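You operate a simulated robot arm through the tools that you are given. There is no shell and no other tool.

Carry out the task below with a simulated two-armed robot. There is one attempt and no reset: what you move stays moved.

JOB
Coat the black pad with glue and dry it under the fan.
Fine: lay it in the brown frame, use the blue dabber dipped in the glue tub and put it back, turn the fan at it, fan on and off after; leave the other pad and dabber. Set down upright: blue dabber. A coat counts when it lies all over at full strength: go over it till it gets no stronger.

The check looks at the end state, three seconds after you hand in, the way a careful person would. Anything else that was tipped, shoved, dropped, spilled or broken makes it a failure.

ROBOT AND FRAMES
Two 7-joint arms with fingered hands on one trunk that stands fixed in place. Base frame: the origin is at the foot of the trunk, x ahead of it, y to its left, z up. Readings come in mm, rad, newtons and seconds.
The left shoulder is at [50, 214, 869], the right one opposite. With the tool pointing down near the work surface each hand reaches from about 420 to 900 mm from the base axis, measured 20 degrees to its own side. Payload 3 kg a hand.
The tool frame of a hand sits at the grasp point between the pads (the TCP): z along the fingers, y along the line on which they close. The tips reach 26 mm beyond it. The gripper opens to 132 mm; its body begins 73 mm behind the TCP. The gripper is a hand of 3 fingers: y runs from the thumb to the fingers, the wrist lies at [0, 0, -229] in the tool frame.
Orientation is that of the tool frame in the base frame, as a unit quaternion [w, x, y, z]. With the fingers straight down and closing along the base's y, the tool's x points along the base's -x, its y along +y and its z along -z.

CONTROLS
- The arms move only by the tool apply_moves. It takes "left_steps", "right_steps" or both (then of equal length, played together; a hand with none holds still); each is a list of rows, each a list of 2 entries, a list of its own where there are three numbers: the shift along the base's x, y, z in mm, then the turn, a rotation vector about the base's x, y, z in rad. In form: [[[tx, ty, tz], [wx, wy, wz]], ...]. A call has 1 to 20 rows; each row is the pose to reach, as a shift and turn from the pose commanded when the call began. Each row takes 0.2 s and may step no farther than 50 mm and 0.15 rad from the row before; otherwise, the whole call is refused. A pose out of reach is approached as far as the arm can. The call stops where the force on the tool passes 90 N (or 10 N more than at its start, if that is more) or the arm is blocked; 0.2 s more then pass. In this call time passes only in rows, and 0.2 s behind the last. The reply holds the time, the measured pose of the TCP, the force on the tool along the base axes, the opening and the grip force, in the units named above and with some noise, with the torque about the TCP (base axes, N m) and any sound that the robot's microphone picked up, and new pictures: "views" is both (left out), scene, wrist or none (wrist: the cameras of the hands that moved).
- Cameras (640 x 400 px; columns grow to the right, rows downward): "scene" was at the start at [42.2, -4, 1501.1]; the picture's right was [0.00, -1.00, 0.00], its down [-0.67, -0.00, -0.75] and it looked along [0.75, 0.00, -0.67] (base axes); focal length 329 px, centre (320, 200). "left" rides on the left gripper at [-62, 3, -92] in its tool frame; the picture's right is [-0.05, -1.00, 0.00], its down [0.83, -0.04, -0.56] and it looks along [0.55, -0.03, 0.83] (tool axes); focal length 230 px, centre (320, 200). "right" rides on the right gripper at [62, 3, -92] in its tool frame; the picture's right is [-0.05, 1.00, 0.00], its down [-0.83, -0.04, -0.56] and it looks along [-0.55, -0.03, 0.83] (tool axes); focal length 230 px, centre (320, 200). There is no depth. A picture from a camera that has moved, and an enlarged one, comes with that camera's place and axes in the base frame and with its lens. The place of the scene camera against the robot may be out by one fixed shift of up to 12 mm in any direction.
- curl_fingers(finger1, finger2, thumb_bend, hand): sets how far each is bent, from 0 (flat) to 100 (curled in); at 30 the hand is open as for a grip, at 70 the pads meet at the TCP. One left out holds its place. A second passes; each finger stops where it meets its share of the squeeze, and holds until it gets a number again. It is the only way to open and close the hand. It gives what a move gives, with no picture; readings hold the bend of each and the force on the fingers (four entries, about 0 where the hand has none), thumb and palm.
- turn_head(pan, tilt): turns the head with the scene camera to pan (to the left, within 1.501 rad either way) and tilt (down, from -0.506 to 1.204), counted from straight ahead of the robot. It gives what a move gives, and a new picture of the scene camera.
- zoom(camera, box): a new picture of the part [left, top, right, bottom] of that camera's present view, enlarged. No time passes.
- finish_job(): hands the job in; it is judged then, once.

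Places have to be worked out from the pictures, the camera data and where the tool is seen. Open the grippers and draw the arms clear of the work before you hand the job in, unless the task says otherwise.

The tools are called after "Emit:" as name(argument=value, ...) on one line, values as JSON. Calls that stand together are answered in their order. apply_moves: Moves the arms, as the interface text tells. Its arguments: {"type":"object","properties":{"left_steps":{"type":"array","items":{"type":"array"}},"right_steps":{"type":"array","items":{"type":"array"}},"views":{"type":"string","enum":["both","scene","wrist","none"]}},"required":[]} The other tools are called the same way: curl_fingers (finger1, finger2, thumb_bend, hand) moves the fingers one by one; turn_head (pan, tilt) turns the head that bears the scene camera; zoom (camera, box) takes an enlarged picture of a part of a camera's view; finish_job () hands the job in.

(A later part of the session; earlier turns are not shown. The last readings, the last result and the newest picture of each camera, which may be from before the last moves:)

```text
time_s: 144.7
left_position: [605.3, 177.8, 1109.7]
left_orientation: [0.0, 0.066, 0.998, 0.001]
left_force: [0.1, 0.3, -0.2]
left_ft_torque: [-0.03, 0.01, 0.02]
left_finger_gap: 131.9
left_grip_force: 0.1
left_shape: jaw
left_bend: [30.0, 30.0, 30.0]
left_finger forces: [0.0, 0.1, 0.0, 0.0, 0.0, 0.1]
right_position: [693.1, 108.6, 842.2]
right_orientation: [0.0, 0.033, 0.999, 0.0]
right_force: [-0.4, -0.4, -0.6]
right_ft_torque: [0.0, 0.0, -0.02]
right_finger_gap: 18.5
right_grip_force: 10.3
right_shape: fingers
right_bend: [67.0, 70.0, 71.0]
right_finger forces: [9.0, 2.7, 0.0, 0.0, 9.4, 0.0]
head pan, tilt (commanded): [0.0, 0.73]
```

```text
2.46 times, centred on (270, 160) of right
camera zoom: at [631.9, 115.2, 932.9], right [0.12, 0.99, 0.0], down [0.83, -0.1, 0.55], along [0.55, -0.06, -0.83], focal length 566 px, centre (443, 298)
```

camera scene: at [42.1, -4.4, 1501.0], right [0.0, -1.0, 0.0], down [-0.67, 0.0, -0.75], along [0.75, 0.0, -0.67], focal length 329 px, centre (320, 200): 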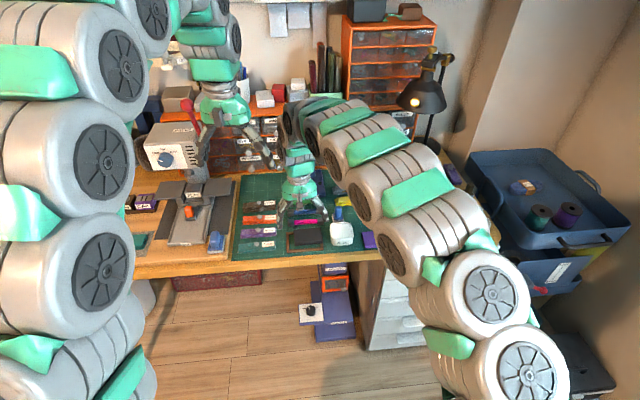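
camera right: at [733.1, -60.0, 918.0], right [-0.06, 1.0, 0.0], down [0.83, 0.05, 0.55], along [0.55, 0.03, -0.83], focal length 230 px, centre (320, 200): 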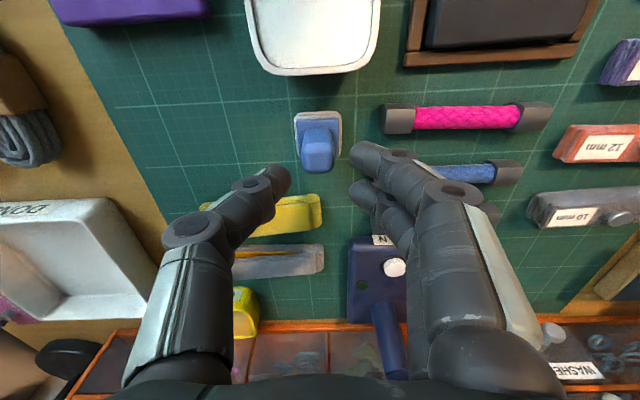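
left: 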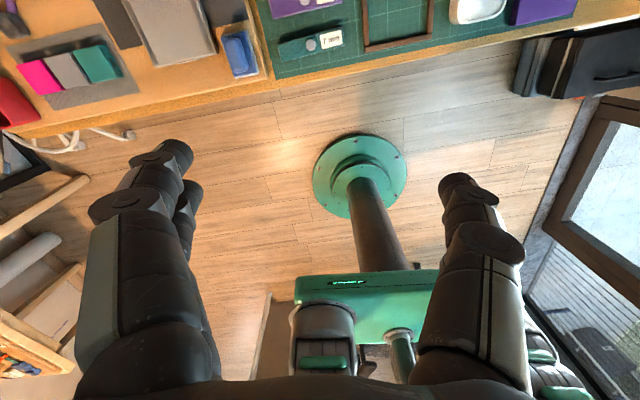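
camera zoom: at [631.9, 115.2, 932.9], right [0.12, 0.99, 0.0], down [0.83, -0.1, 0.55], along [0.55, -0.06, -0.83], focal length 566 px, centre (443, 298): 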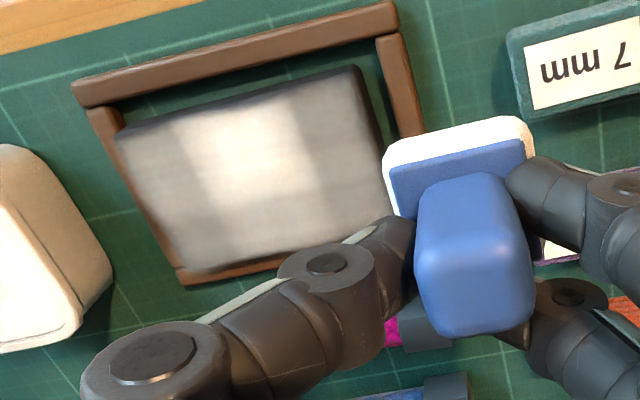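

The centre became nearly white, so wiping strengthens it a lot, but the dabber is slipping in the grip. I take it gently to the tub to stand it on the glue and re-grip lower, with the fingertips resting on its base plate for stability.

Emit:
apply_moves(right_steps=[[[2, -15, 2], [0, 0, 0]], [[4, -35, 4], [0, 0, 0]], [[7, -55, 4], [0, 0, 0]], [[9, -75, 4], [0, 0, 0]], [[12, -95, 4], [0, 0, 0]], [[14, -115, 4], [0, 0, 0]], [[17, -135, 4], [0, 0, 0]], [[19, -155, 4], [0, 0, 0]], [[22, -172, 2], [0, 0, 0]], [[22, -178, -6], [0, 0, 0]], [[22, -178, -12], [0, 0, 0]], [[22, -178, -12], [0, 0, 0]]], views="none")

Emit:
zoom(camera="right", box=[220, 80, 420, 205])

Emit:
zoom(camera="scene", box=[325, 198, 375, 242])

```text
time_s: 147.3
left_position: [605.0, 177.8, 1110.3]
left_orientation: [0.0, 0.066, 0.998, 0.0]
left_force: [-0.1, -0.1, 0.5]
left_ft_torque: [0.0, -0.01, 0.01]
left_finger_gap: 131.9
left_grip_force: 0.1
left_shape: jaw
left_bend: [30.0, 30.0, 30.0]
left_finger forces: [0.1, 0.0, 0.0, 0.0, 0.0, 0.1]
right_position: [716.3, -68.0, 828.4]
right_orientation: [0.0, 0.033, 0.999, 0.001]
right_force: [0.8, 0.0, -0.2]
right_ft_torque: [-0.02, 0.01, -0.02]
right_finger_gap: 18.6
right_grip_force: 10.5
right_shape: fingers
right_bend: [67.0, 70.0, 71.0]
right_finger forces: [9.1, 2.5, 0.0, 0.0, 9.3, 0.1]
head pan, tilt (commanded): [0.0, 0.73]
```

```text
3.20 times, centred on (320, 142) of right
camera zoom: at [654.3, -62.0, 919.3], right [0.12, 0.99, 0.0], down [0.83, -0.1, 0.56], along [0.55, -0.06, -0.83], focal length 736 px, centre (320, 384)
```

zoom: 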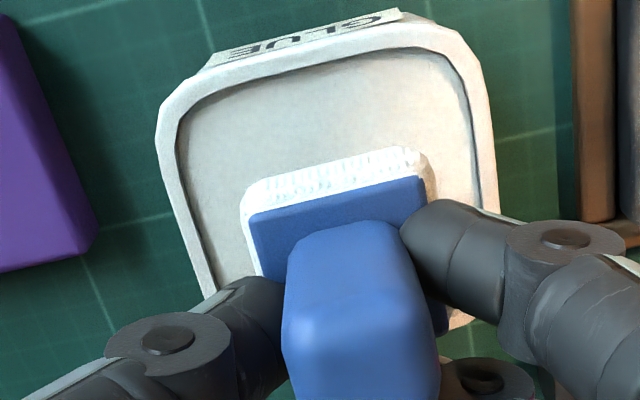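

```text
9.09 times, centred on (350, 220) of scene
camera zoom: at [42.2, -4.4, 1501.0], right [0.0, -1.0, 0.0], down [-0.67, 0.0, -0.75], along [0.75, 0.0, -0.67], focal length 2991 px, centre (47, 18)
```

zoom: 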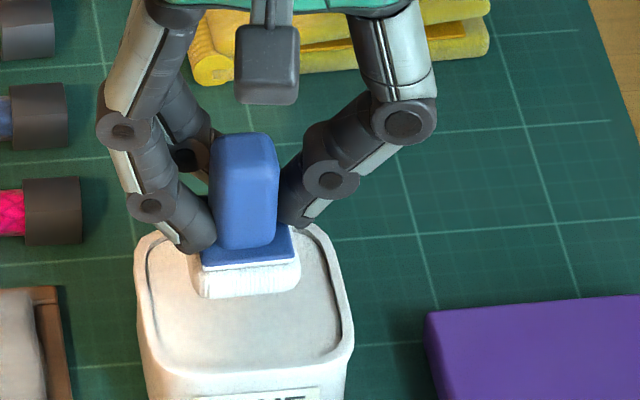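

The sponge is ~(+5,+5) mm off the tub centre. I correct this and lower it onto the glue.

Emit:
apply_moves(right_steps=[[[-4.5, -4.5, 0], [0, 0, 0]], [[-4.5, -4.5, -7], [0, 0, 0]], [[-4.5, -4.5, -13], [0, 0, 0]], [[-4.5, -4.5, -17], [0, 0, 0]], [[-4.5, -4.5, -18.5], [0, 0, 0]], [[-4.5, -4.5, -18.5], [0, 0, 0]]], views="none")

```text
time_s: 148.7
left_position: [604.3, 177.8, 1109.9]
left_orientation: [0.0, 0.066, 0.998, 0.001]
left_force: [-0.2, 0.6, 0.3]
left_ft_torque: [0.01, -0.02, -0.02]
left_finger_gap: 131.8
left_grip_force: 0.0
left_shape: jaw
left_bend: [30.0, 30.0, 30.0]
left_finger forces: [0.0, 0.0, 0.0, 0.1, 0.0, 0.1]
right_position: [711.2, -73.6, 810.4]
right_orientation: [0.0, 0.033, 0.999, 0.001]
right_force: [1.9, -0.2, -0.6]
right_ft_torque: [0.0, 0.02, 0.0]
right_finger_gap: 18.3
right_grip_force: 10.2
right_shape: fingers
right_bend: [67.0, 70.0, 71.0]
right_finger forces: [9.0, 2.5, 0.0, 0.1, 9.2, 0.0]
head pan, tilt (commanded): [0.0, 0.73]
```

Emit:
apply_moves(right_steps=[[[0, 0, -1.5], [0, 0, 0]], [[0, 0, -3], [0, 0, 0]], [[0, 0, -3], [0, 0, 0]]], views="none")

```text
time_s: 149.5
left_position: [603.9, 177.3, 1110.9]
left_orientation: [0.0, 0.066, 0.998, 0.0]
left_force: [0.1, 0.0, -0.1]
left_ft_torque: [-0.03, -0.05, 0.02]
left_finger_gap: 132.0
left_grip_force: 0.1
left_shape: jaw
left_bend: [30.0, 30.0, 30.0]
left_finger forces: [0.0, 0.1, 0.0, 0.0, 0.0, 0.1]
right_position: [711.1, -74.2, 809.9]
right_orientation: [-0.001, 0.033, 0.999, 0.001]
right_force: [2.0, -0.8, 4.0]
right_ft_torque: [0.09, 0.05, -0.02]
right_finger_gap: 18.4
right_grip_force: 12.1
right_shape: fingers
right_bend: [67.0, 70.0, 71.0]
right_finger forces: [11.2, 3.1, 0.0, 0.0, 9.8, 0.1]
head pan, tilt (commanded): [0.0, 0.73]
```

It stands on the glue now. I open, raise a little, and look.

Emit:
curl_fingers(hand="right", finger1=64, finger2=64, thumb_bend=64)

Emit:
apply_moves(right_steps=[[[0, 0, 2], [0, 0, 0]], [[0, 0, 5], [0, 0, 0]], [[0, 0, 5], [0, 0, 0]]], views="none")

Emit:
curl_fingers(hand="right", finger1=59, finger2=59, thumb_bend=59)

Emit:
zoom(camera="right", box=[240, 110, 400, 225])

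Emit:
zoom(camera="scene", box=[330, 205, 370, 240])

```text
time_s: 150.5
left_position: [604.7, 177.5, 1109.8]
left_orientation: [0.0, 0.066, 0.998, 0.0]
left_force: [0.6, 0.0, -0.3]
left_ft_torque: [-0.02, 0.01, 0.0]
left_finger_gap: 131.9
left_grip_force: 0.0
left_shape: jaw
left_bend: [30.0, 30.0, 30.0]
left_finger forces: [0.0, 0.1, 0.1, 0.0, 0.0, 0.0]
right_position: [709.9, -74.3, 809.0]
right_orientation: [0.0, 0.033, 0.999, 0.001]
right_force: [0.3, 2.0, 5.4]
right_ft_torque: [0.16, 0.04, -0.01]
right_finger_gap: 23.5
right_grip_force: 3.2
right_shape: fingers
right_bend: [64.0, 64.0, 64.0]
right_finger forces: [6.5, 0.5, 0.0, 0.0, 0.0, 0.0]
head pan, tilt (commanded): [0.0, 0.73]
```

```text
time_s: 151.3
left_position: [605.8, 178.0, 1110.7]
left_orientation: [0.0, 0.065, 0.998, 0.0]
left_force: [-0.2, -0.3, 0.4]
left_ft_torque: [0.05, -0.05, 0.0]
left_finger_gap: 131.8
left_grip_force: 0.2
left_shape: jaw
left_bend: [30.0, 30.0, 30.0]
left_finger forces: [0.0, 0.0, 0.1, 0.0, 0.1, 0.0]
right_position: [710.1, -73.2, 814.7]
right_orientation: [0.0, 0.033, 0.999, 0.001]
right_force: [0.2, 1.0, -0.1]
right_ft_torque: [0.0, -0.02, -0.02]
right_finger_gap: 22.9
right_grip_force: 0.3
right_shape: fingers
right_bend: [64.0, 64.0, 64.0]
right_finger forces: [0.2, 0.0, 0.0, 0.0, 0.2, 0.0]
head pan, tilt (commanded): [0.0, 0.73]
```

```text
time_s: 152.3
left_position: [605.0, 177.1, 1109.9]
left_orientation: [0.0, 0.066, 0.998, 0.0]
left_force: [0.4, -0.8, -0.4]
left_ft_torque: [-0.03, 0.04, 0.03]
left_finger_gap: 131.8
left_grip_force: 0.0
left_shape: jaw
left_bend: [30.0, 30.0, 30.0]
left_finger forces: [0.0, 0.0, 0.0, 0.1, 0.1, 0.0]
right_position: [710.6, -72.8, 814.9]
right_orientation: [0.0, 0.033, 0.999, 0.001]
right_force: [-0.3, 1.1, 0.3]
right_ft_torque: [0.01, 0.0, 0.0]
right_finger_gap: 37.5
right_grip_force: 0.0
right_shape: fingers
right_bend: [59.0, 59.0, 59.0]
right_finger forces: [0.0, 0.1, 0.0, 0.1, 0.1, 0.1]
head pan, tilt (commanded): [0.0, 0.73]
```

```text
3.48 times, centred on (320, 168) of right
camera zoom: at [648.7, -66.7, 905.7], right [0.12, 0.99, 0.0], down [0.83, -0.1, 0.56], along [0.55, -0.06, -0.83], focal length 800 px, centre (320, 313)
```

zoom: 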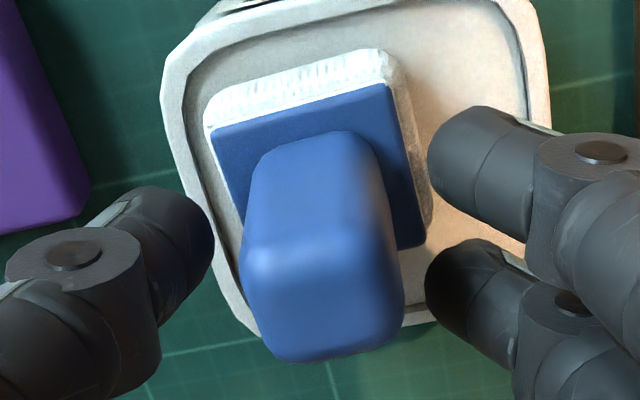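

```text
11.43 times, centred on (350, 222) of scene
camera zoom: at [42.2, -4.4, 1501.0], right [0.0, -1.0, 0.0], down [-0.67, 0.0, -0.75], along [0.75, 0.0, -0.67], focal length 3760 px, centre (-23, -57)
```

zoom: 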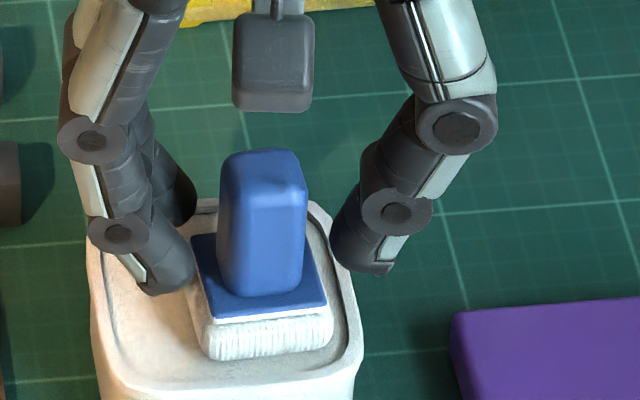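

The dabber stands at (707,-72.7), yaw ≈0.165. I align the hand with it (+0.23 turn, small shift).

Emit:
apply_moves(right_steps=[[[-1.7, 0.5, 0], [0, 0, 0.08]], [[-3.4, 1.1, 0], [0, 0, 0.16]], [[-3.4, 1.1, -2], [0, 0, 0.23]], [[-3.4, 1.1, -3], [0, 0, 0.23]], [[-3.4, 1.1, -3], [0, 0, 0.23]]], views="none")

Emit:
zoom(camera="right", box=[240, 110, 400, 225])

```text
time_s: 153.5
left_position: [604.9, 176.6, 1111.7]
left_orientation: [0.0, 0.065, 0.998, 0.0]
left_force: [-0.1, 0.5, 0.5]
left_ft_torque: [-0.02, -0.02, 0.0]
left_finger_gap: 131.9
left_grip_force: 0.0
left_shape: jaw
left_bend: [30.0, 30.0, 30.0]
left_finger forces: [0.1, 0.0, 0.0, 0.0, 0.1, 0.0]
right_position: [708.6, -72.6, 811.1]
right_orientation: [0.0, -0.082, 0.997, 0.001]
right_force: [0.7, 0.0, 0.9]
right_ft_torque: [0.0, 0.02, -0.02]
right_finger_gap: 37.6
right_grip_force: 0.0
right_shape: fingers
right_bend: [59.0, 59.0, 59.0]
right_finger forces: [0.0, 0.1, 0.0, 0.0, 0.0, 0.0]
head pan, tilt (commanded): [0.0, 0.73]
```

```text
3.48 times, centred on (320, 168) of right
camera zoom: at [646.8, -80.2, 902.5], right [-0.11, 0.99, 0.0], down [0.83, 0.09, 0.55], along [0.55, 0.06, -0.83], focal length 800 px, centre (320, 313)
```

zoom: 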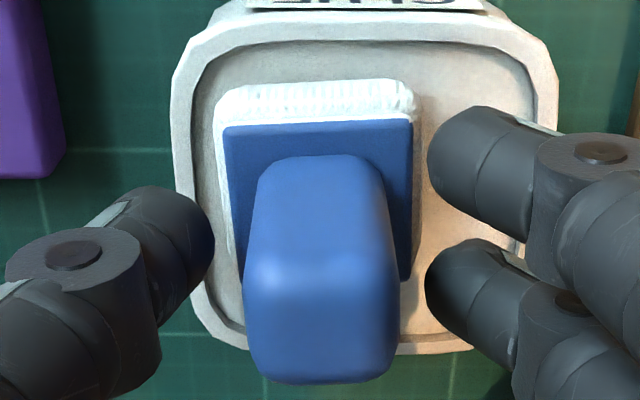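

Well aligned. I close lightly, then slide down until the fingertips rest on the base plate.

Emit:
curl_fingers(hand="right", finger1=68.6, finger2=68, thumb_bend=69)

Emit:
apply_moves(right_steps=[[[0, 0, -1.5], [0, 0, 0]], [[0, 0, -3], [0, 0, 0]], [[0, 0, -4], [0, 0, 0]], [[0, 0, -4], [0, 0, 0]]], views="none")

```text
time_s: 154.5
left_position: [605.4, 177.6, 1110.2]
left_orientation: [0.0, 0.066, 0.998, 0.0]
left_force: [-0.5, -1.5, -0.3]
left_ft_torque: [-0.02, 0.01, -0.01]
left_finger_gap: 131.9
left_grip_force: 0.0
left_shape: jaw
left_bend: [30.0, 30.0, 30.0]
left_finger forces: [0.1, 0.0, 0.0, 0.0, 0.0, 0.0]
right_position: [708.5, -73.1, 812.1]
right_orientation: [0.0, -0.081, 0.997, 0.001]
right_force: [-0.1, -0.3, 0.1]
right_ft_torque: [-0.02, 0.0, 0.01]
right_finger_gap: 20.7
right_grip_force: 5.3
right_shape: fingers
right_bend: [65.0, 65.0, 67.0]
right_finger forces: [2.7, 2.6, 0.0, 0.0, 5.4, 0.0]
head pan, tilt (commanded): [0.0, 0.73]
```

```text
time_s: 155.5
left_position: [603.7, 177.9, 1110.0]
left_orientation: [0.0, 0.065, 0.998, 0.0]
left_force: [-0.4, 0.2, 1.2]
left_ft_torque: [0.0, 0.01, 0.01]
left_finger_gap: 132.0
left_grip_force: 0.1
left_shape: jaw
left_bend: [30.0, 30.0, 30.0]
left_finger forces: [0.2, 0.0, 0.0, 0.0, 0.0, 0.1]
right_position: [707.9, -72.3, 807.3]
right_orientation: [0.001, -0.082, 0.997, 0.001]
right_force: [1.9, 0.6, 14.3]
right_ft_torque: [0.07, -0.05, -0.02]
right_finger_gap: 20.7
right_grip_force: 10.3
right_shape: fingers
right_bend: [66.0, 66.0, 67.0]
right_finger forces: [6.0, 5.5, 0.1, 0.0, 8.3, 0.1]
head pan, tilt (commanded): [0.0, 0.73]
```

The tips now press on the plate (14 N). I squeeze a bit more and check it from both cameras.

Emit:
curl_fingers(hand="right", finger1=72.6, finger2=71.4, thumb_bend=75)

Emit:
zoom(camera="right", box=[240, 110, 400, 225])

Emit:
zoom(camera="scene", box=[330, 205, 370, 240])

```text
time_s: 156.5
left_position: [604.8, 176.9, 1109.5]
left_orientation: [0.0, 0.066, 0.998, 0.0]
left_force: [0.3, -0.5, -1.4]
left_ft_torque: [0.0, 0.01, -0.04]
left_finger_gap: 131.9
left_grip_force: 0.2
left_shape: jaw
left_bend: [30.0, 30.0, 30.0]
left_finger forces: [0.1, 0.1, 0.1, 0.1, 0.0, 0.1]
right_position: [707.2, -72.2, 807.9]
right_orientation: [-0.001, -0.082, 0.997, 0.0]
right_force: [3.5, -0.2, 10.5]
right_ft_torque: [0.05, -0.11, -0.03]
right_finger_gap: 19.5
right_grip_force: 16.8
right_shape: fingers
right_bend: [69.0, 68.0, 68.0]
right_finger forces: [7.6, 9.5, 0.0, 0.0, 15.4, 0.1]
head pan, tilt (commanded): [0.0, 0.73]
```

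```text
3.48 times, centred on (320, 168) of right
camera zoom: at [645.8, -79.7, 898.8], right [-0.11, 0.99, 0.0], down [0.83, 0.09, 0.56], along [0.55, 0.06, -0.83], focal length 800 px, centre (320, 313)
```

zoom: 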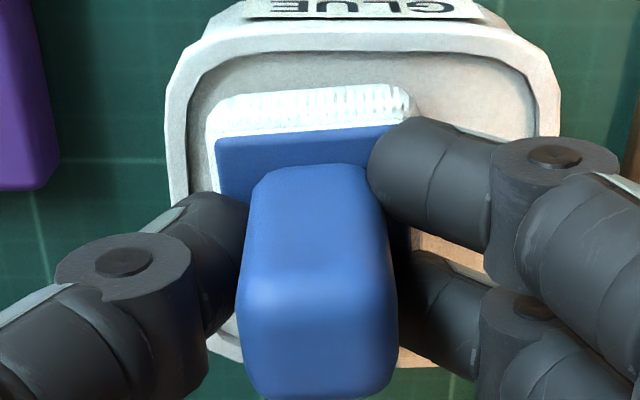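

```text
11.43 times, centred on (350, 222) of scene
camera zoom: at [42.1, -4.4, 1501.1], right [0.0, -1.0, 0.0], down [-0.67, 0.0, -0.75], along [0.75, 0.0, -0.67], focal length 3760 px, centre (-23, -57)
```

zoom: 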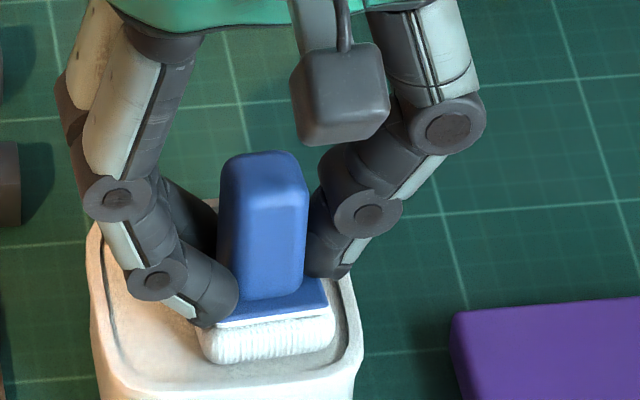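

A good, upright grip. I lift out and carry it to the left-near corner of the pad for a raster of short strokes across the pad's width.

Emit:
apply_moves(right_steps=[[[0, 1, 8], [0, 0, 0]], [[0, 3, 22], [0, 0, 0]], [[0, 5, 38], [0, 0, 0]], [[-3, 25, 45], [0, 0, -0.02]], [[-6, 50, 45], [0, 0, -0.04]], [[-9, 75, 45], [0, 0, -0.05]], [[-13, 100, 45], [0, 0, -0.05]], [[-17, 125, 40], [0, 0, -0.05]], [[-21, 140.8, 25], [0, 0, -0.05]], [[-21, 140.8, 5], [0, 0, -0.05]], [[-21, 140.8, -8], [0, 0, -0.05]], [[-21, 140.8, -14], [0, 0, -0.05]], [[-21, 140.8, -14], [0, 0, -0.05]]], views="none")

Emit:
zoom(camera="right", box=[180, 60, 440, 220])

Emit:
zoom(camera="scene", box=[280, 205, 340, 255])

```text
time_s: 159.3
left_position: [604.9, 177.0, 1110.8]
left_orientation: [0.0, 0.065, 0.998, 0.0]
left_force: [0.4, 0.3, 0.2]
left_ft_torque: [0.0, -0.01, 0.02]
left_finger_gap: 131.8
left_grip_force: 0.0
left_shape: jaw
left_bend: [30.0, 30.0, 30.0]
left_finger forces: [0.0, 0.0, 0.0, 0.0, 0.1, 0.0]
right_position: [687.0, 68.2, 795.4]
right_orientation: [0.0, -0.057, 0.998, 0.0]
right_force: [-0.3, -0.1, 2.5]
right_ft_torque: [0.05, 0.0, 0.02]
right_finger_gap: 19.1
right_grip_force: 13.2
right_shape: fingers
right_bend: [69.0, 67.0, 68.0]
right_finger forces: [7.0, 6.1, 0.0, 0.1, 13.0, 0.0]
head pan, tilt (commanded): [0.0, 0.73]
```

```text
2.46 times, centred on (310, 140) of right
camera zoom: at [623.6, 64.8, 885.2], right [-0.06, 1.0, 0.0], down [0.83, 0.05, 0.56], along [0.55, 0.04, -0.83], focal length 566 px, centre (345, 348)
```

zoom: 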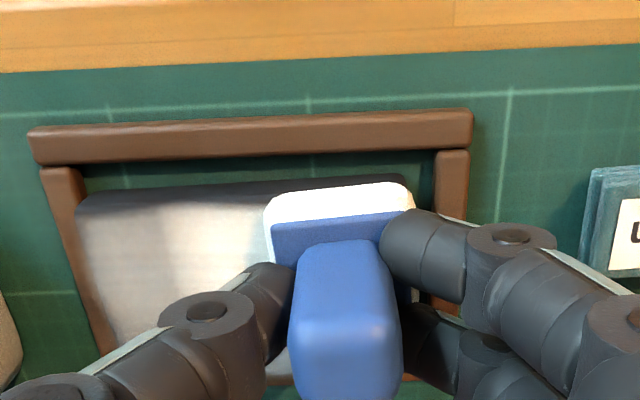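

```text
8.00 times, centred on (310, 230) of scene
camera zoom: at [42.1, -4.4, 1501.0], right [0.0, -1.0, 0.0], down [-0.67, 0.0, -0.75], along [0.75, 0.0, -0.67], focal length 2632 px, centre (400, -40)
```

zoom: 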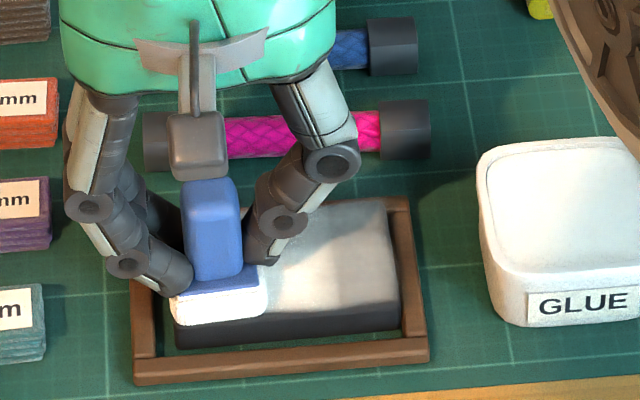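

Light contact already. I run a zig-zag of wiping strokes across the pad from left to right.

Emit:
apply_moves(right_steps=[[[0, 0, -0.6], [0, 0, 0]], [[7.9, 1.05, -0.6], [0, 0, 0]], [[15.9, 2.1, -0.6], [0, 0, 0]], [[17.4, -9.3, -0.6], [0, 0, 0]], [[9.5, -10.35, -0.6], [0, 0, 0]], [[1.5, -11.4, -0.6], [0, 0, 0]], [[3, -22.8, -0.6], [0, 0, 0]], [[10.9, -21.75, -0.6], [0, 0, 0]], [[18.9, -20.7, -0.6], [0, 0, 0]]], views="none")

Emit:
zoom(camera="scene", box=[280, 205, 340, 255])

```text
time_s: 161.3
left_position: [604.5, 177.8, 1111.6]
left_orientation: [0.0, 0.065, 0.998, 0.0]
left_force: [1.1, -0.1, 0.9]
left_ft_torque: [0.0, 0.02, 0.0]
left_finger_gap: 131.8
left_grip_force: 0.1
left_shape: jaw
left_bend: [30.0, 30.0, 30.0]
left_finger forces: [0.0, 0.0, 0.1, 0.1, 0.0, 0.1]
right_position: [705.0, 46.0, 791.5]
right_orientation: [-0.001, -0.057, 0.998, 0.0]
right_force: [-14.7, 1.6, 19.2]
right_ft_torque: [0.3, 0.62, 0.17]
right_finger_gap: 18.5
right_grip_force: 23.6
right_shape: fingers
right_bend: [72.0, 71.0, 69.0]
right_finger forces: [34.7, 1.2, 0.1, 0.0, 10.9, 0.0]
head pan, tilt (commanded): [0.0, 0.73]
```

```text
8.00 times, centred on (310, 230) of scene
camera zoom: at [41.7, -4.4, 1501.1], right [0.0, -1.0, 0.0], down [-0.67, 0.0, -0.75], along [0.75, 0.0, -0.67], focal length 2632 px, centre (400, -40)
```

zoom: 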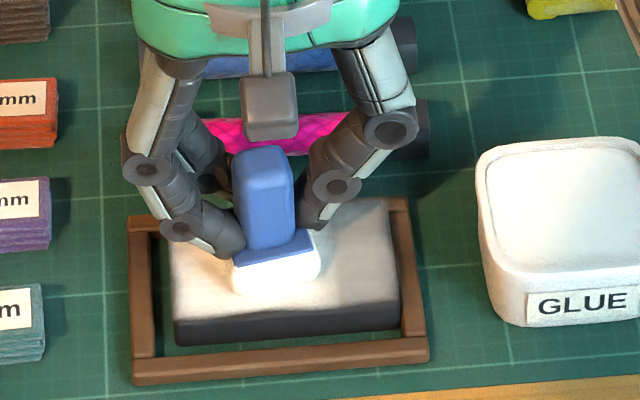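

The load climbed to ~19 N normal. I lift off, look at the result and the dabber, and then continue more lightly.

Emit:
apply_moves(right_steps=[[[0, 0, 5], [0, 0, 0]], [[-4, 20, 25], [0, 0, 0]], [[-8, 45, 45], [0, 0, 0]], [[-8, 65, 50], [0, 0, 0]], [[-8, 65, 50], [0, 0, 0]]], views="none")

Emit:
zoom(camera="scene", box=[285, 210, 345, 255])

Emit:
zoom(camera="right", box=[140, 80, 400, 240])

```text
time_s: 162.5
left_position: [604.4, 177.1, 1110.2]
left_orientation: [0.0, 0.065, 0.998, 0.0]
left_force: [0.3, 0.0, -0.2]
left_ft_torque: [-0.02, -0.01, 0.0]
left_finger_gap: 132.0
left_grip_force: 0.0
left_shape: jaw
left_bend: [30.0, 30.0, 30.0]
left_finger forces: [0.0, 0.0, 0.1, 0.1, 0.1, 0.0]
right_position: [698.4, 113.2, 841.0]
right_orientation: [-0.001, -0.057, 0.998, 0.001]
right_force: [-0.4, -1.6, -0.7]
right_ft_torque: [0.03, -0.03, 0.0]
right_finger_gap: 18.5
right_grip_force: 10.9
right_shape: fingers
right_bend: [68.0, 70.0, 69.0]
right_finger forces: [9.7, 2.1, 0.1, 0.0, 10.6, 0.0]
head pan, tilt (commanded): [0.0, 0.73]
```

```text
8.89 times, centred on (315, 232) of scene
camera zoom: at [42.2, -4.4, 1501.0], right [0.0, -1.0, 0.0], down [-0.67, 0.0, -0.75], along [0.75, 0.0, -0.67], focal length 2925 px, centre (364, -89)
```

zoom: 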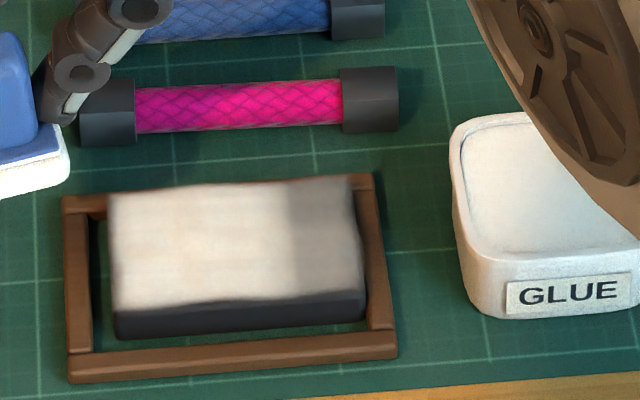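

```text
2.46 times, centred on (270, 160) of right
camera zoom: at [635.6, 109.3, 932.3], right [-0.06, 1.0, 0.0], down [0.83, 0.05, 0.55], along [0.55, 0.04, -0.83], focal length 566 px, centre (443, 298)
```

zoom: 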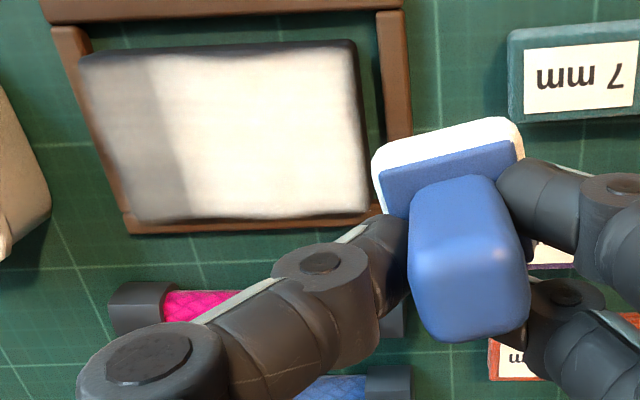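

The left three-quarters are now evenly near-white; only the right quarter is weaker. I turn the hand -0.2 to square the sponge and approach the right side for strokes toward the robot (which push the handle back into the grip).

Emit:
apply_moves(right_steps=[[[3, -20, 0], [0, 0, -0.05]], [[6, -45, 0], [0, 0, -0.1]], [[9, -68, -10], [0, 0, -0.15]], [[11.8, -85.9, -25], [0, 0, -0.2]], [[11.8, -85.9, -38], [0, 0, -0.2]], [[11.8, -85.9, -44], [0, 0, -0.2]], [[11.8, -85.9, -44], [0, 0, -0.2]]], views="none")

Emit:
zoom(camera="scene", box=[285, 205, 345, 255])

Emit:
zoom(camera="right", box=[200, 60, 440, 210])

```text
time_s: 164.1
left_position: [604.1, 177.3, 1110.6]
left_orientation: [0.0, 0.065, 0.998, 0.0]
left_force: [0.8, -0.2, 1.0]
left_ft_torque: [-0.04, 0.01, 0.01]
left_finger_gap: 131.9
left_grip_force: 0.2
left_shape: jaw
left_bend: [30.0, 30.0, 30.0]
left_finger forces: [0.1, 0.0, 0.0, 0.0, 0.0, 0.1]
right_position: [709.5, 26.9, 796.6]
right_orientation: [0.0, 0.042, 0.999, 0.001]
right_force: [-0.9, 0.8, -0.4]
right_ft_torque: [0.0, 0.01, -0.03]
right_finger_gap: 18.4
right_grip_force: 11.1
right_shape: fingers
right_bend: [68.0, 70.0, 69.0]
right_finger forces: [9.3, 2.0, 0.0, 0.1, 10.2, 0.1]
head pan, tilt (commanded): [0.0, 0.73]
```

```text
8.00 times, centred on (315, 230) of scene
camera zoom: at [42.2, -4.4, 1501.0], right [0.0, -1.0, 0.0], down [-0.67, 0.0, -0.75], along [0.75, 0.0, -0.67], focal length 2632 px, centre (360, -40)
```

zoom: 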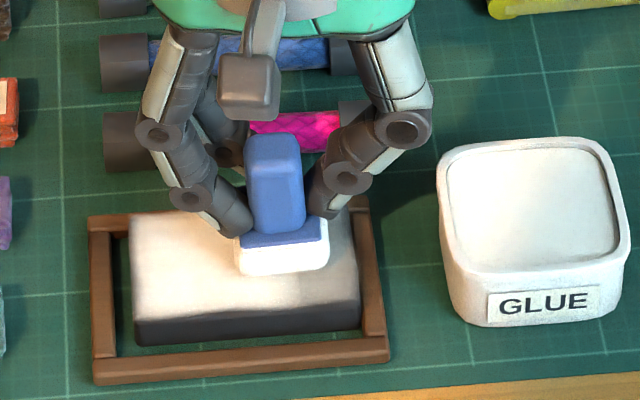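

```text
2.67 times, centred on (320, 135) of right
camera zoom: at [647.2, 34.8, 888.2], right [0.14, 0.99, 0.0], down [0.82, -0.11, 0.55], along [0.55, -0.08, -0.83], focal length 614 px, centre (320, 373)
```

zoom: 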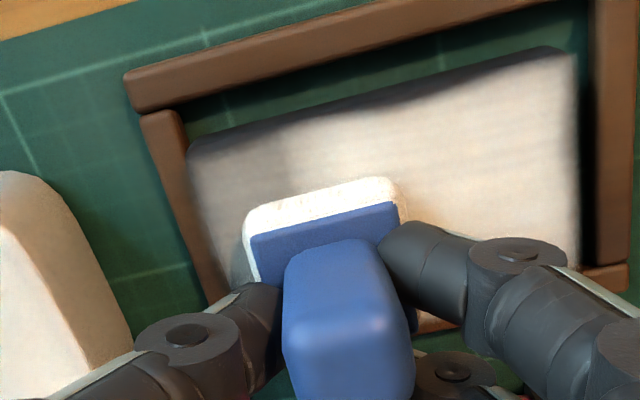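

The sponge is over the right part. I lower to contact in small steps.

Emit:
apply_moves(right_steps=[[[0, 0, -1.5], [0, 0, 0]], [[0, 0, -3], [0, 0, 0]], [[0, 0, -3], [0, 0, 0]]], views="none")

```text
time_s: 164.9
left_position: [604.0, 177.6, 1110.1]
left_orientation: [0.0, 0.066, 0.998, 0.0]
left_force: [0.1, -0.4, 0.7]
left_ft_torque: [-0.01, 0.01, -0.02]
left_finger_gap: 131.9
left_grip_force: 0.1
left_shape: jaw
left_bend: [30.0, 30.0, 30.0]
left_finger forces: [0.0, 0.0, 0.1, 0.0, 0.0, 0.1]
right_position: [708.9, 26.0, 796.1]
right_orientation: [0.0, 0.043, 0.999, 0.0]
right_force: [0.9, -0.5, 3.1]
right_ft_torque: [0.09, -0.05, -0.05]
right_finger_gap: 18.3
right_grip_force: 12.5
right_shape: fingers
right_bend: [68.0, 70.0, 69.0]
right_finger forces: [11.2, 2.6, 0.0, 0.0, 11.3, 0.0]
head pan, tilt (commanded): [0.0, 0.73]
```

Light contact. I stroke toward the robot at two columns on the right side.

Emit:
apply_moves(right_steps=[[[-4.5, -0.6, 0], [0, 0, 0]], [[-9, -1.1, 0], [0, 0, 0]], [[-13.4, -1.7, 0], [0, 0, 0]], [[-17.9, -2.2, 0], [0, 0, 0]], [[-17.9, -2.2, 7], [0, 0, 0]], [[1.2, -8.9, 7], [0, 0, 0]], [[1.2, -8.9, 0], [0, 0, 0]], [[-3.3, -9.5, 0], [0, 0, 0]], [[-7.8, -10, 0], [0, 0, 0]], [[-12.2, -10.6, 0], [0, 0, 0]], [[-16.7, -11.1, 0], [0, 0, 0]]], views="none")

Emit:
apply_moves(right_steps=[[[0, 0, 6], [0, 0, 0]], [[5, 15, 25], [0, 0, 0]], [[5, 50, 42], [0, 0, 0]], [[5, 85, 50], [0, 0, 0]], [[5, 95, 50], [0, 0, 0]], [[5, 95, 50], [0, 0, 0]]], views="none")

Emit:
zoom(camera="scene", box=[285, 210, 345, 255])

Emit:
zoom(camera="right", box=[140, 80, 400, 240])

```text
time_s: 167.3
left_position: [604.4, 176.9, 1109.9]
left_orientation: [0.0, 0.065, 0.998, 0.0]
left_force: [-0.1, -0.1, 0.2]
left_ft_torque: [0.0, 0.02, 0.01]
left_finger_gap: 131.8
left_grip_force: 0.1
left_shape: jaw
left_bend: [30.0, 30.0, 30.0]
left_finger forces: [0.1, 0.0, 0.0, 0.0, 0.0, 0.1]
right_position: [692.2, 15.6, 795.5]
right_orientation: [0.0, 0.042, 0.999, 0.0]
right_force: [1.4, -0.7, 2.6]
right_ft_torque: [0.06, -0.01, -0.02]
right_finger_gap: 18.4
right_grip_force: 12.3
right_shape: fingers
right_bend: [68.0, 70.0, 69.0]
right_finger forces: [10.9, 2.5, 0.0, 0.1, 11.0, 0.0]
head pan, tilt (commanded): [0.0, 0.73]
```

```text
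time_s: 168.7
left_position: [605.1, 177.1, 1109.7]
left_orientation: [0.0, 0.066, 0.998, 0.0]
left_force: [1.0, 0.1, -0.2]
left_ft_torque: [-0.01, 0.0, 0.02]
left_finger_gap: 131.9
left_grip_force: 0.1
left_shape: jaw
left_bend: [30.0, 30.0, 30.0]
left_finger forces: [0.1, 0.1, 0.1, 0.1, 0.0, 0.0]
right_position: [698.0, 110.1, 844.2]
right_orientation: [0.0, 0.043, 0.999, 0.001]
right_force: [0.0, -1.0, -1.3]
right_ft_torque: [0.02, 0.01, 0.0]
right_finger_gap: 18.3
right_grip_force: 9.8
right_shape: fingers
right_bend: [68.0, 70.0, 69.0]
right_finger forces: [8.7, 2.0, 0.0, 0.1, 9.8, 0.0]
head pan, tilt (commanded): [0.0, 0.73]
```

```text
8.89 times, centred on (315, 232) of scene
camera zoom: at [42.2, -4.4, 1501.0], right [0.0, -1.0, 0.0], down [-0.67, 0.0, -0.75], along [0.75, 0.0, -0.67], focal length 2925 px, centre (364, -89)
```

zoom: 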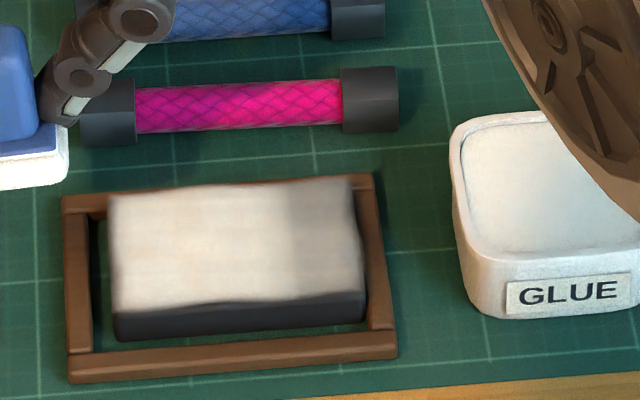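

```text
2.46 times, centred on (270, 160) of right
camera zoom: at [635.7, 119.2, 935.1], right [0.14, 0.99, 0.0], down [0.82, -0.11, 0.55], along [0.55, -0.08, -0.83], focal length 566 px, centre (443, 298)
```

zoom: 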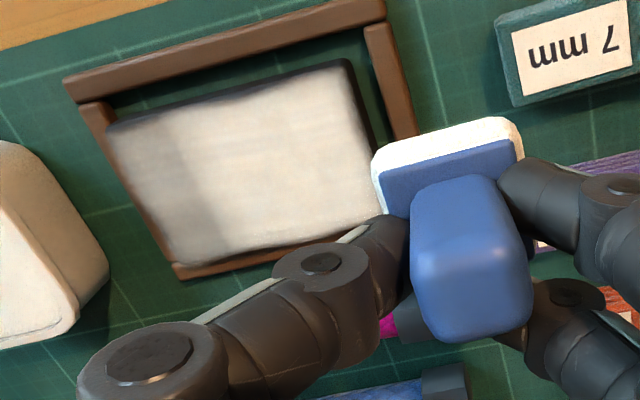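

The light strokes hardly strengthened the right part, so more pressure is needed there. I repeat strokes toward the robot with ~10 N.

Emit:
apply_moves(right_steps=[[[4, -25, -5], [0, 0, 0]], [[8, -57, -22], [0, 0, 0]], [[12.5, -89.8, -40], [0, 0, 0]], [[12.5, -89.8, -48], [0, 0, 0]], [[12.5, -89.8, -51.6], [0, 0, 0]], [[12.5, -89.8, -51.6], [0, 0, 0]]], views="none")

Emit:
apply_moves(right_steps=[[[-4.5, -0.6, 0], [0, 0, 0]], [[-9, -1.1, 0], [0, 0, 0]], [[-13.4, -1.7, 0], [0, 0, 0]], [[-17.9, -2.2, 0], [0, 0, 0]]], views="none")

```text
time_s: 170.1
left_position: [603.8, 177.0, 1110.2]
left_orientation: [0.0, 0.066, 0.998, 0.0]
left_force: [-0.2, 0.0, 0.0]
left_ft_torque: [0.0, 0.03, 0.03]
left_finger_gap: 132.0
left_grip_force: 0.0
left_shape: jaw
left_bend: [30.0, 30.0, 30.0]
left_finger forces: [0.0, 0.0, 0.0, 0.0, 0.0, 0.1]
right_position: [710.9, 21.5, 795.4]
right_orientation: [0.0, 0.043, 0.999, 0.001]
right_force: [1.3, 0.3, 1.6]
right_ft_torque: [0.04, 0.01, 0.0]
right_finger_gap: 18.5
right_grip_force: 10.8
right_shape: fingers
right_bend: [68.0, 70.0, 69.0]
right_finger forces: [9.2, 2.3, 0.0, 0.0, 10.4, 0.0]
head pan, tilt (commanded): [0.0, 0.73]
```

```text
time_s: 171.1
left_position: [604.5, 176.3, 1110.5]
left_orientation: [0.0, 0.065, 0.998, 0.0]
left_force: [-0.3, 0.7, 0.0]
left_ft_torque: [-0.01, 0.03, 0.01]
left_finger_gap: 131.8
left_grip_force: 0.1
left_shape: jaw
left_bend: [30.0, 30.0, 30.0]
left_finger forces: [0.0, 0.1, 0.1, 0.0, 0.0, 0.0]
right_position: [693.1, 18.4, 795.6]
right_orientation: [0.001, 0.043, 0.999, 0.001]
right_force: [7.7, 1.6, 13.1]
right_ft_torque: [0.35, -0.17, -0.13]
right_finger_gap: 18.7
right_grip_force: 16.7
right_shape: fingers
right_bend: [69.0, 71.0, 69.0]
right_finger forces: [20.0, 3.0, 0.0, 0.0, 10.8, 0.1]
head pan, tilt (commanded): [0.0, 0.73]
```

Good: 13 N normal, 8 N drag. I lift, return and repeat one column further right, then look.

Emit:
apply_moves(right_steps=[[[0, 0, 6], [0, 0, 0]], [[18.7, -3.7, 6], [0, 0, 0]], [[18.7, -3.7, 0], [0, 0, 0]], [[14.2, -4.3, 0], [0, 0, 0]], [[9.7, -4.8, 0], [0, 0, 0]], [[5.3, -5.4, 0], [0, 0, 0]], [[0.8, -5.9, 0], [0, 0, 0]], [[0.8, -5.9, 6], [0, 0, 0]], [[5, 15, 25], [0, 0, 0]], [[5, 50, 42], [0, 0, 0]], [[5, 85, 50], [0, 0, 0]], [[5, 92, 50], [0, 0, 0]], [[5, 92, 50], [0, 0, 0]]], views="none")

Emit:
zoom(camera="scene", box=[285, 210, 345, 255])

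Emit:
zoom(camera="right", box=[140, 80, 400, 240])

```text
time_s: 173.9
left_position: [604.0, 177.1, 1109.6]
left_orientation: [0.0, 0.065, 0.998, 0.0]
left_force: [0.0, -0.9, 0.4]
left_ft_torque: [-0.04, -0.04, -0.01]
left_finger_gap: 131.8
left_grip_force: 0.0
left_shape: jaw
left_bend: [30.0, 30.0, 30.0]
left_finger forces: [0.0, 0.0, 0.1, 0.1, 0.1, 0.0]
right_position: [696.7, 109.3, 842.0]
right_orientation: [0.0, 0.043, 0.999, 0.001]
right_force: [-0.5, 0.5, -0.5]
right_ft_torque: [0.0, -0.02, 0.0]
right_finger_gap: 18.2
right_grip_force: 10.2
right_shape: fingers
right_bend: [68.0, 71.0, 69.0]
right_finger forces: [8.9, 2.1, 0.0, 0.0, 9.6, 0.0]
head pan, tilt (commanded): [0.0, 0.73]
```

```text
8.89 times, centred on (315, 232) of scene
camera zoom: at [42.2, -4.4, 1501.0], right [0.0, -1.0, 0.0], down [-0.67, 0.0, -0.75], along [0.75, 0.0, -0.67], focal length 2925 px, centre (364, -89)
```

zoom: 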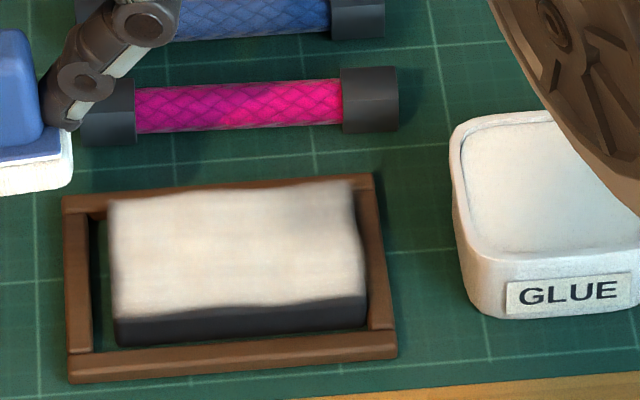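

```text
2.46 times, centred on (270, 160) of right
camera zoom: at [634.4, 117.9, 934.3], right [0.14, 0.99, 0.0], down [0.82, -0.12, 0.55], along [0.55, -0.08, -0.83], focal length 566 px, centre (443, 298)
```

zoom: 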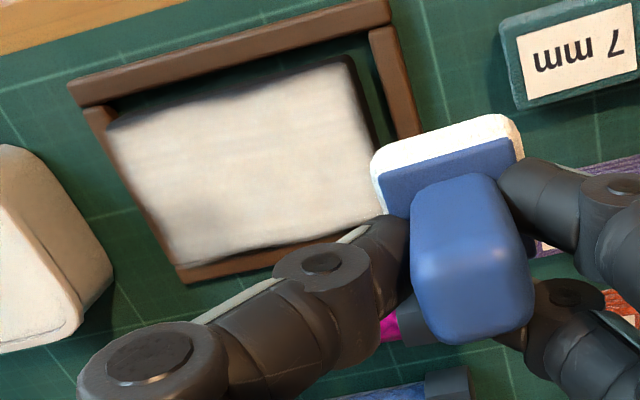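

Now the coat is nearly uniform near-white; a faint weaker patch remains at the far-right corner. I zoom in to judge.

Emit:
zoom(camera="scene", box=[290, 222, 325, 245])

Emit:
zoom(camera="right", box=[175, 95, 305, 195])

Emit:
zoom(camera="right", box=[280, 120, 370, 240])

```text
16.00 times, centred on (308, 234) of scene
camera zoom: at [42.2, -4.4, 1501.0], right [0.0, -1.0, 0.0], down [-0.67, 0.0, -0.75], along [0.75, 0.0, -0.67], focal length 5265 px, centre (520, -336)
```

zoom: 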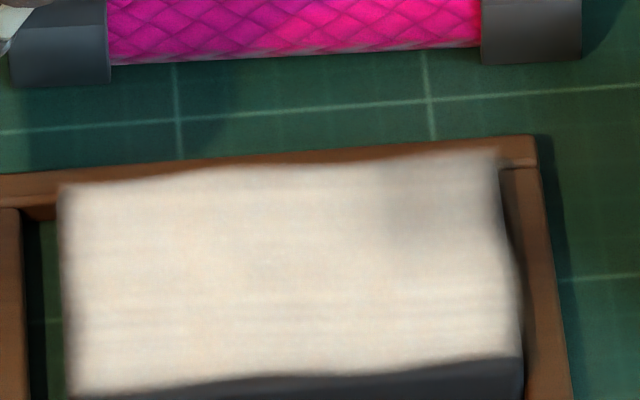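

```text
4.00 times, centred on (240, 145) of right
camera zoom: at [634.4, 117.9, 934.3], right [0.14, 0.99, 0.0], down [0.82, -0.12, 0.55], along [0.55, -0.08, -0.83], focal length 920 px, centre (640, 420)
```

zoom: 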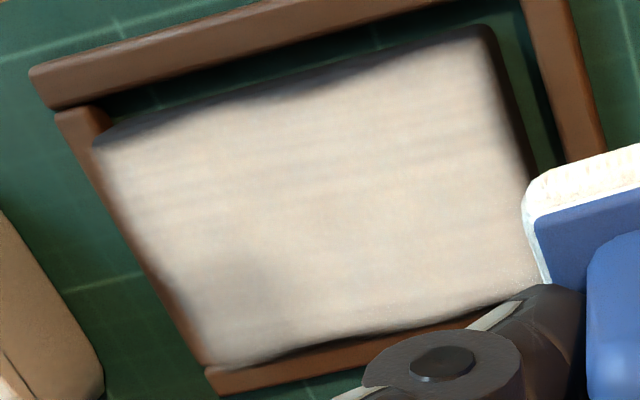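

```text
3.33 times, centred on (325, 180) of right
camera zoom: at [634.4, 117.9, 934.3], right [0.14, 0.99, 0.0], down [0.82, -0.12, 0.55], along [0.55, -0.08, -0.83], focal length 767 px, centre (303, 267)
```

zoom: 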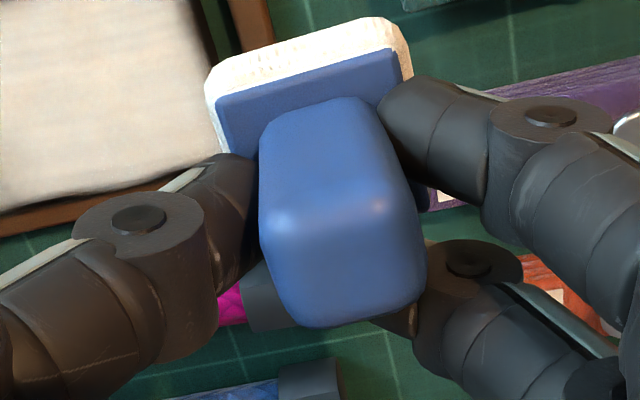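

The sponge is getting dry and the far-right corner is a bit weaker. I go back to the tub to re-dip and re-grip for a final full pass.

Emit:
apply_moves(right_steps=[[[1, -15, 2], [0, 0, 0]], [[2, -35, 4], [0, 0, 0]], [[4, -55, 4], [0, 0, 0]], [[5, -75, 4], [0, 0, 0]], [[7, -95, 4], [0, 0, 0]], [[8, -115, 4], [0, 0, 0]], [[9, -135, 4], [0, 0, 0]], [[11, -155, 4], [0, 0, 0]], [[12.8, -174, 2], [0, 0, 0]], [[12.8, -181.3, -6], [0, 0, 0]], [[12.8, -181.3, -12], [0, 0, 0]], [[12.8, -181.3, -12], [0, 0, 0]]], views="none")

Emit:
zoom(camera="right", box=[220, 80, 420, 205])

Emit:
zoom(camera="scene", box=[325, 198, 375, 242])

```text
time_s: 176.5
left_position: [604.8, 177.4, 1110.4]
left_orientation: [0.0, 0.065, 0.998, -0.001]
left_force: [-0.1, 0.7, -0.1]
left_ft_torque: [0.01, 0.01, 0.02]
left_finger_gap: 131.8
left_grip_force: 0.0
left_shape: jaw
left_bend: [30.0, 30.0, 30.0]
left_finger forces: [0.0, 0.0, 0.0, 0.0, 0.0, 0.0]
right_position: [710.4, -70.3, 829.7]
right_orientation: [0.0, 0.042, 0.999, 0.001]
right_force: [0.1, 0.1, -0.1]
right_ft_torque: [0.0, 0.02, 0.04]
right_finger_gap: 18.1
right_grip_force: 10.0
right_shape: fingers
right_bend: [68.0, 71.0, 70.0]
right_finger forces: [8.7, 2.0, 0.0, 0.0, 9.5, 0.1]
head pan, tilt (commanded): [0.0, 0.73]
```

```text
3.20 times, centred on (320, 142) of right
camera zoom: at [649.8, -62.0, 921.6], right [0.14, 0.99, 0.0], down [0.82, -0.11, 0.56], along [0.55, -0.07, -0.83], focal length 736 px, centre (320, 384)
```

zoom: 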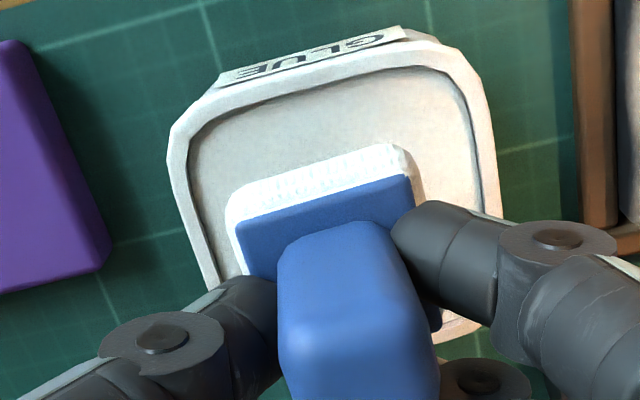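

```text
9.09 times, centred on (350, 220) of scene
camera zoom: at [42.2, -4.4, 1501.0], right [0.0, -1.0, 0.0], down [-0.67, 0.0, -0.75], along [0.75, 0.0, -0.67], focal length 2991 px, centre (47, 18)
```

zoom: 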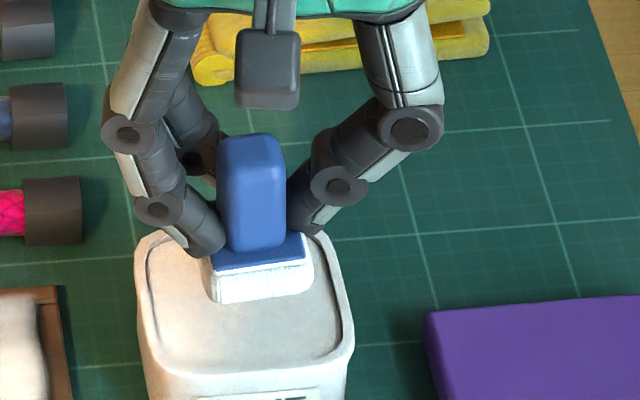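

Centred over the tub. I lower onto the glue and release to re-grip.

Emit:
apply_moves(right_steps=[[[0, 0, -7], [0, 0, 0]], [[0, 0, -13], [0, 0, 0]], [[0, 0, -17], [0, 0, 0]], [[0, 0, -19], [0, 0, 0]], [[0, 0, -20.5], [0, 0, 0]], [[0, 0, -20.5], [0, 0, 0]]], views="none")

```text
time_s: 177.9
left_position: [603.9, 177.1, 1109.9]
left_orientation: [0.0, 0.066, 0.998, 0.0]
left_force: [0.3, 0.4, -0.3]
left_ft_torque: [-0.02, 0.0, 0.0]
left_finger_gap: 131.9
left_grip_force: 0.1
left_shape: jaw
left_bend: [30.0, 30.0, 30.0]
left_finger forces: [0.1, 0.0, 0.0, 0.0, 0.0, 0.1]
right_position: [708.7, -70.8, 810.9]
right_orientation: [-0.001, 0.043, 0.999, 0.001]
right_force: [-0.1, -0.5, -0.5]
right_ft_torque: [0.0, -0.05, -0.04]
right_finger_gap: 18.1
right_grip_force: 10.2
right_shape: fingers
right_bend: [68.0, 71.0, 70.0]
right_finger forces: [8.7, 2.0, 0.1, 0.0, 9.5, 0.0]
head pan, tilt (commanded): [0.0, 0.73]
```

Emit:
apply_moves(right_steps=[[[0, 0, -1.5], [0, 0, 0]], [[0, 0, -3], [0, 0, 0]], [[0, 0, -4], [0, 0, 0]], [[0, 0, -4], [0, 0, 0]]], views="none")

```text
time_s: 178.9
left_position: [603.6, 178.0, 1110.5]
left_orientation: [0.001, 0.065, 0.998, 0.0]
left_force: [-0.4, -0.5, -0.7]
left_ft_torque: [0.0, 0.0, -0.01]
left_finger_gap: 131.9
left_grip_force: 0.2
left_shape: jaw
left_bend: [30.0, 30.0, 30.0]
left_finger forces: [0.0, 0.0, 0.0, 0.0, 0.0, 0.0]
right_position: [710.6, -71.9, 808.4]
right_orientation: [0.001, 0.043, 0.999, 0.0]
right_force: [-0.9, 0.9, 15.4]
right_ft_torque: [0.31, 0.17, 0.01]
right_finger_gap: 18.2
right_grip_force: 19.0
right_shape: fingers
right_bend: [70.0, 71.0, 69.0]
right_finger forces: [19.9, 2.8, 0.0, 0.0, 13.9, 0.0]
head pan, tilt (commanded): [0.0, 0.73]
```

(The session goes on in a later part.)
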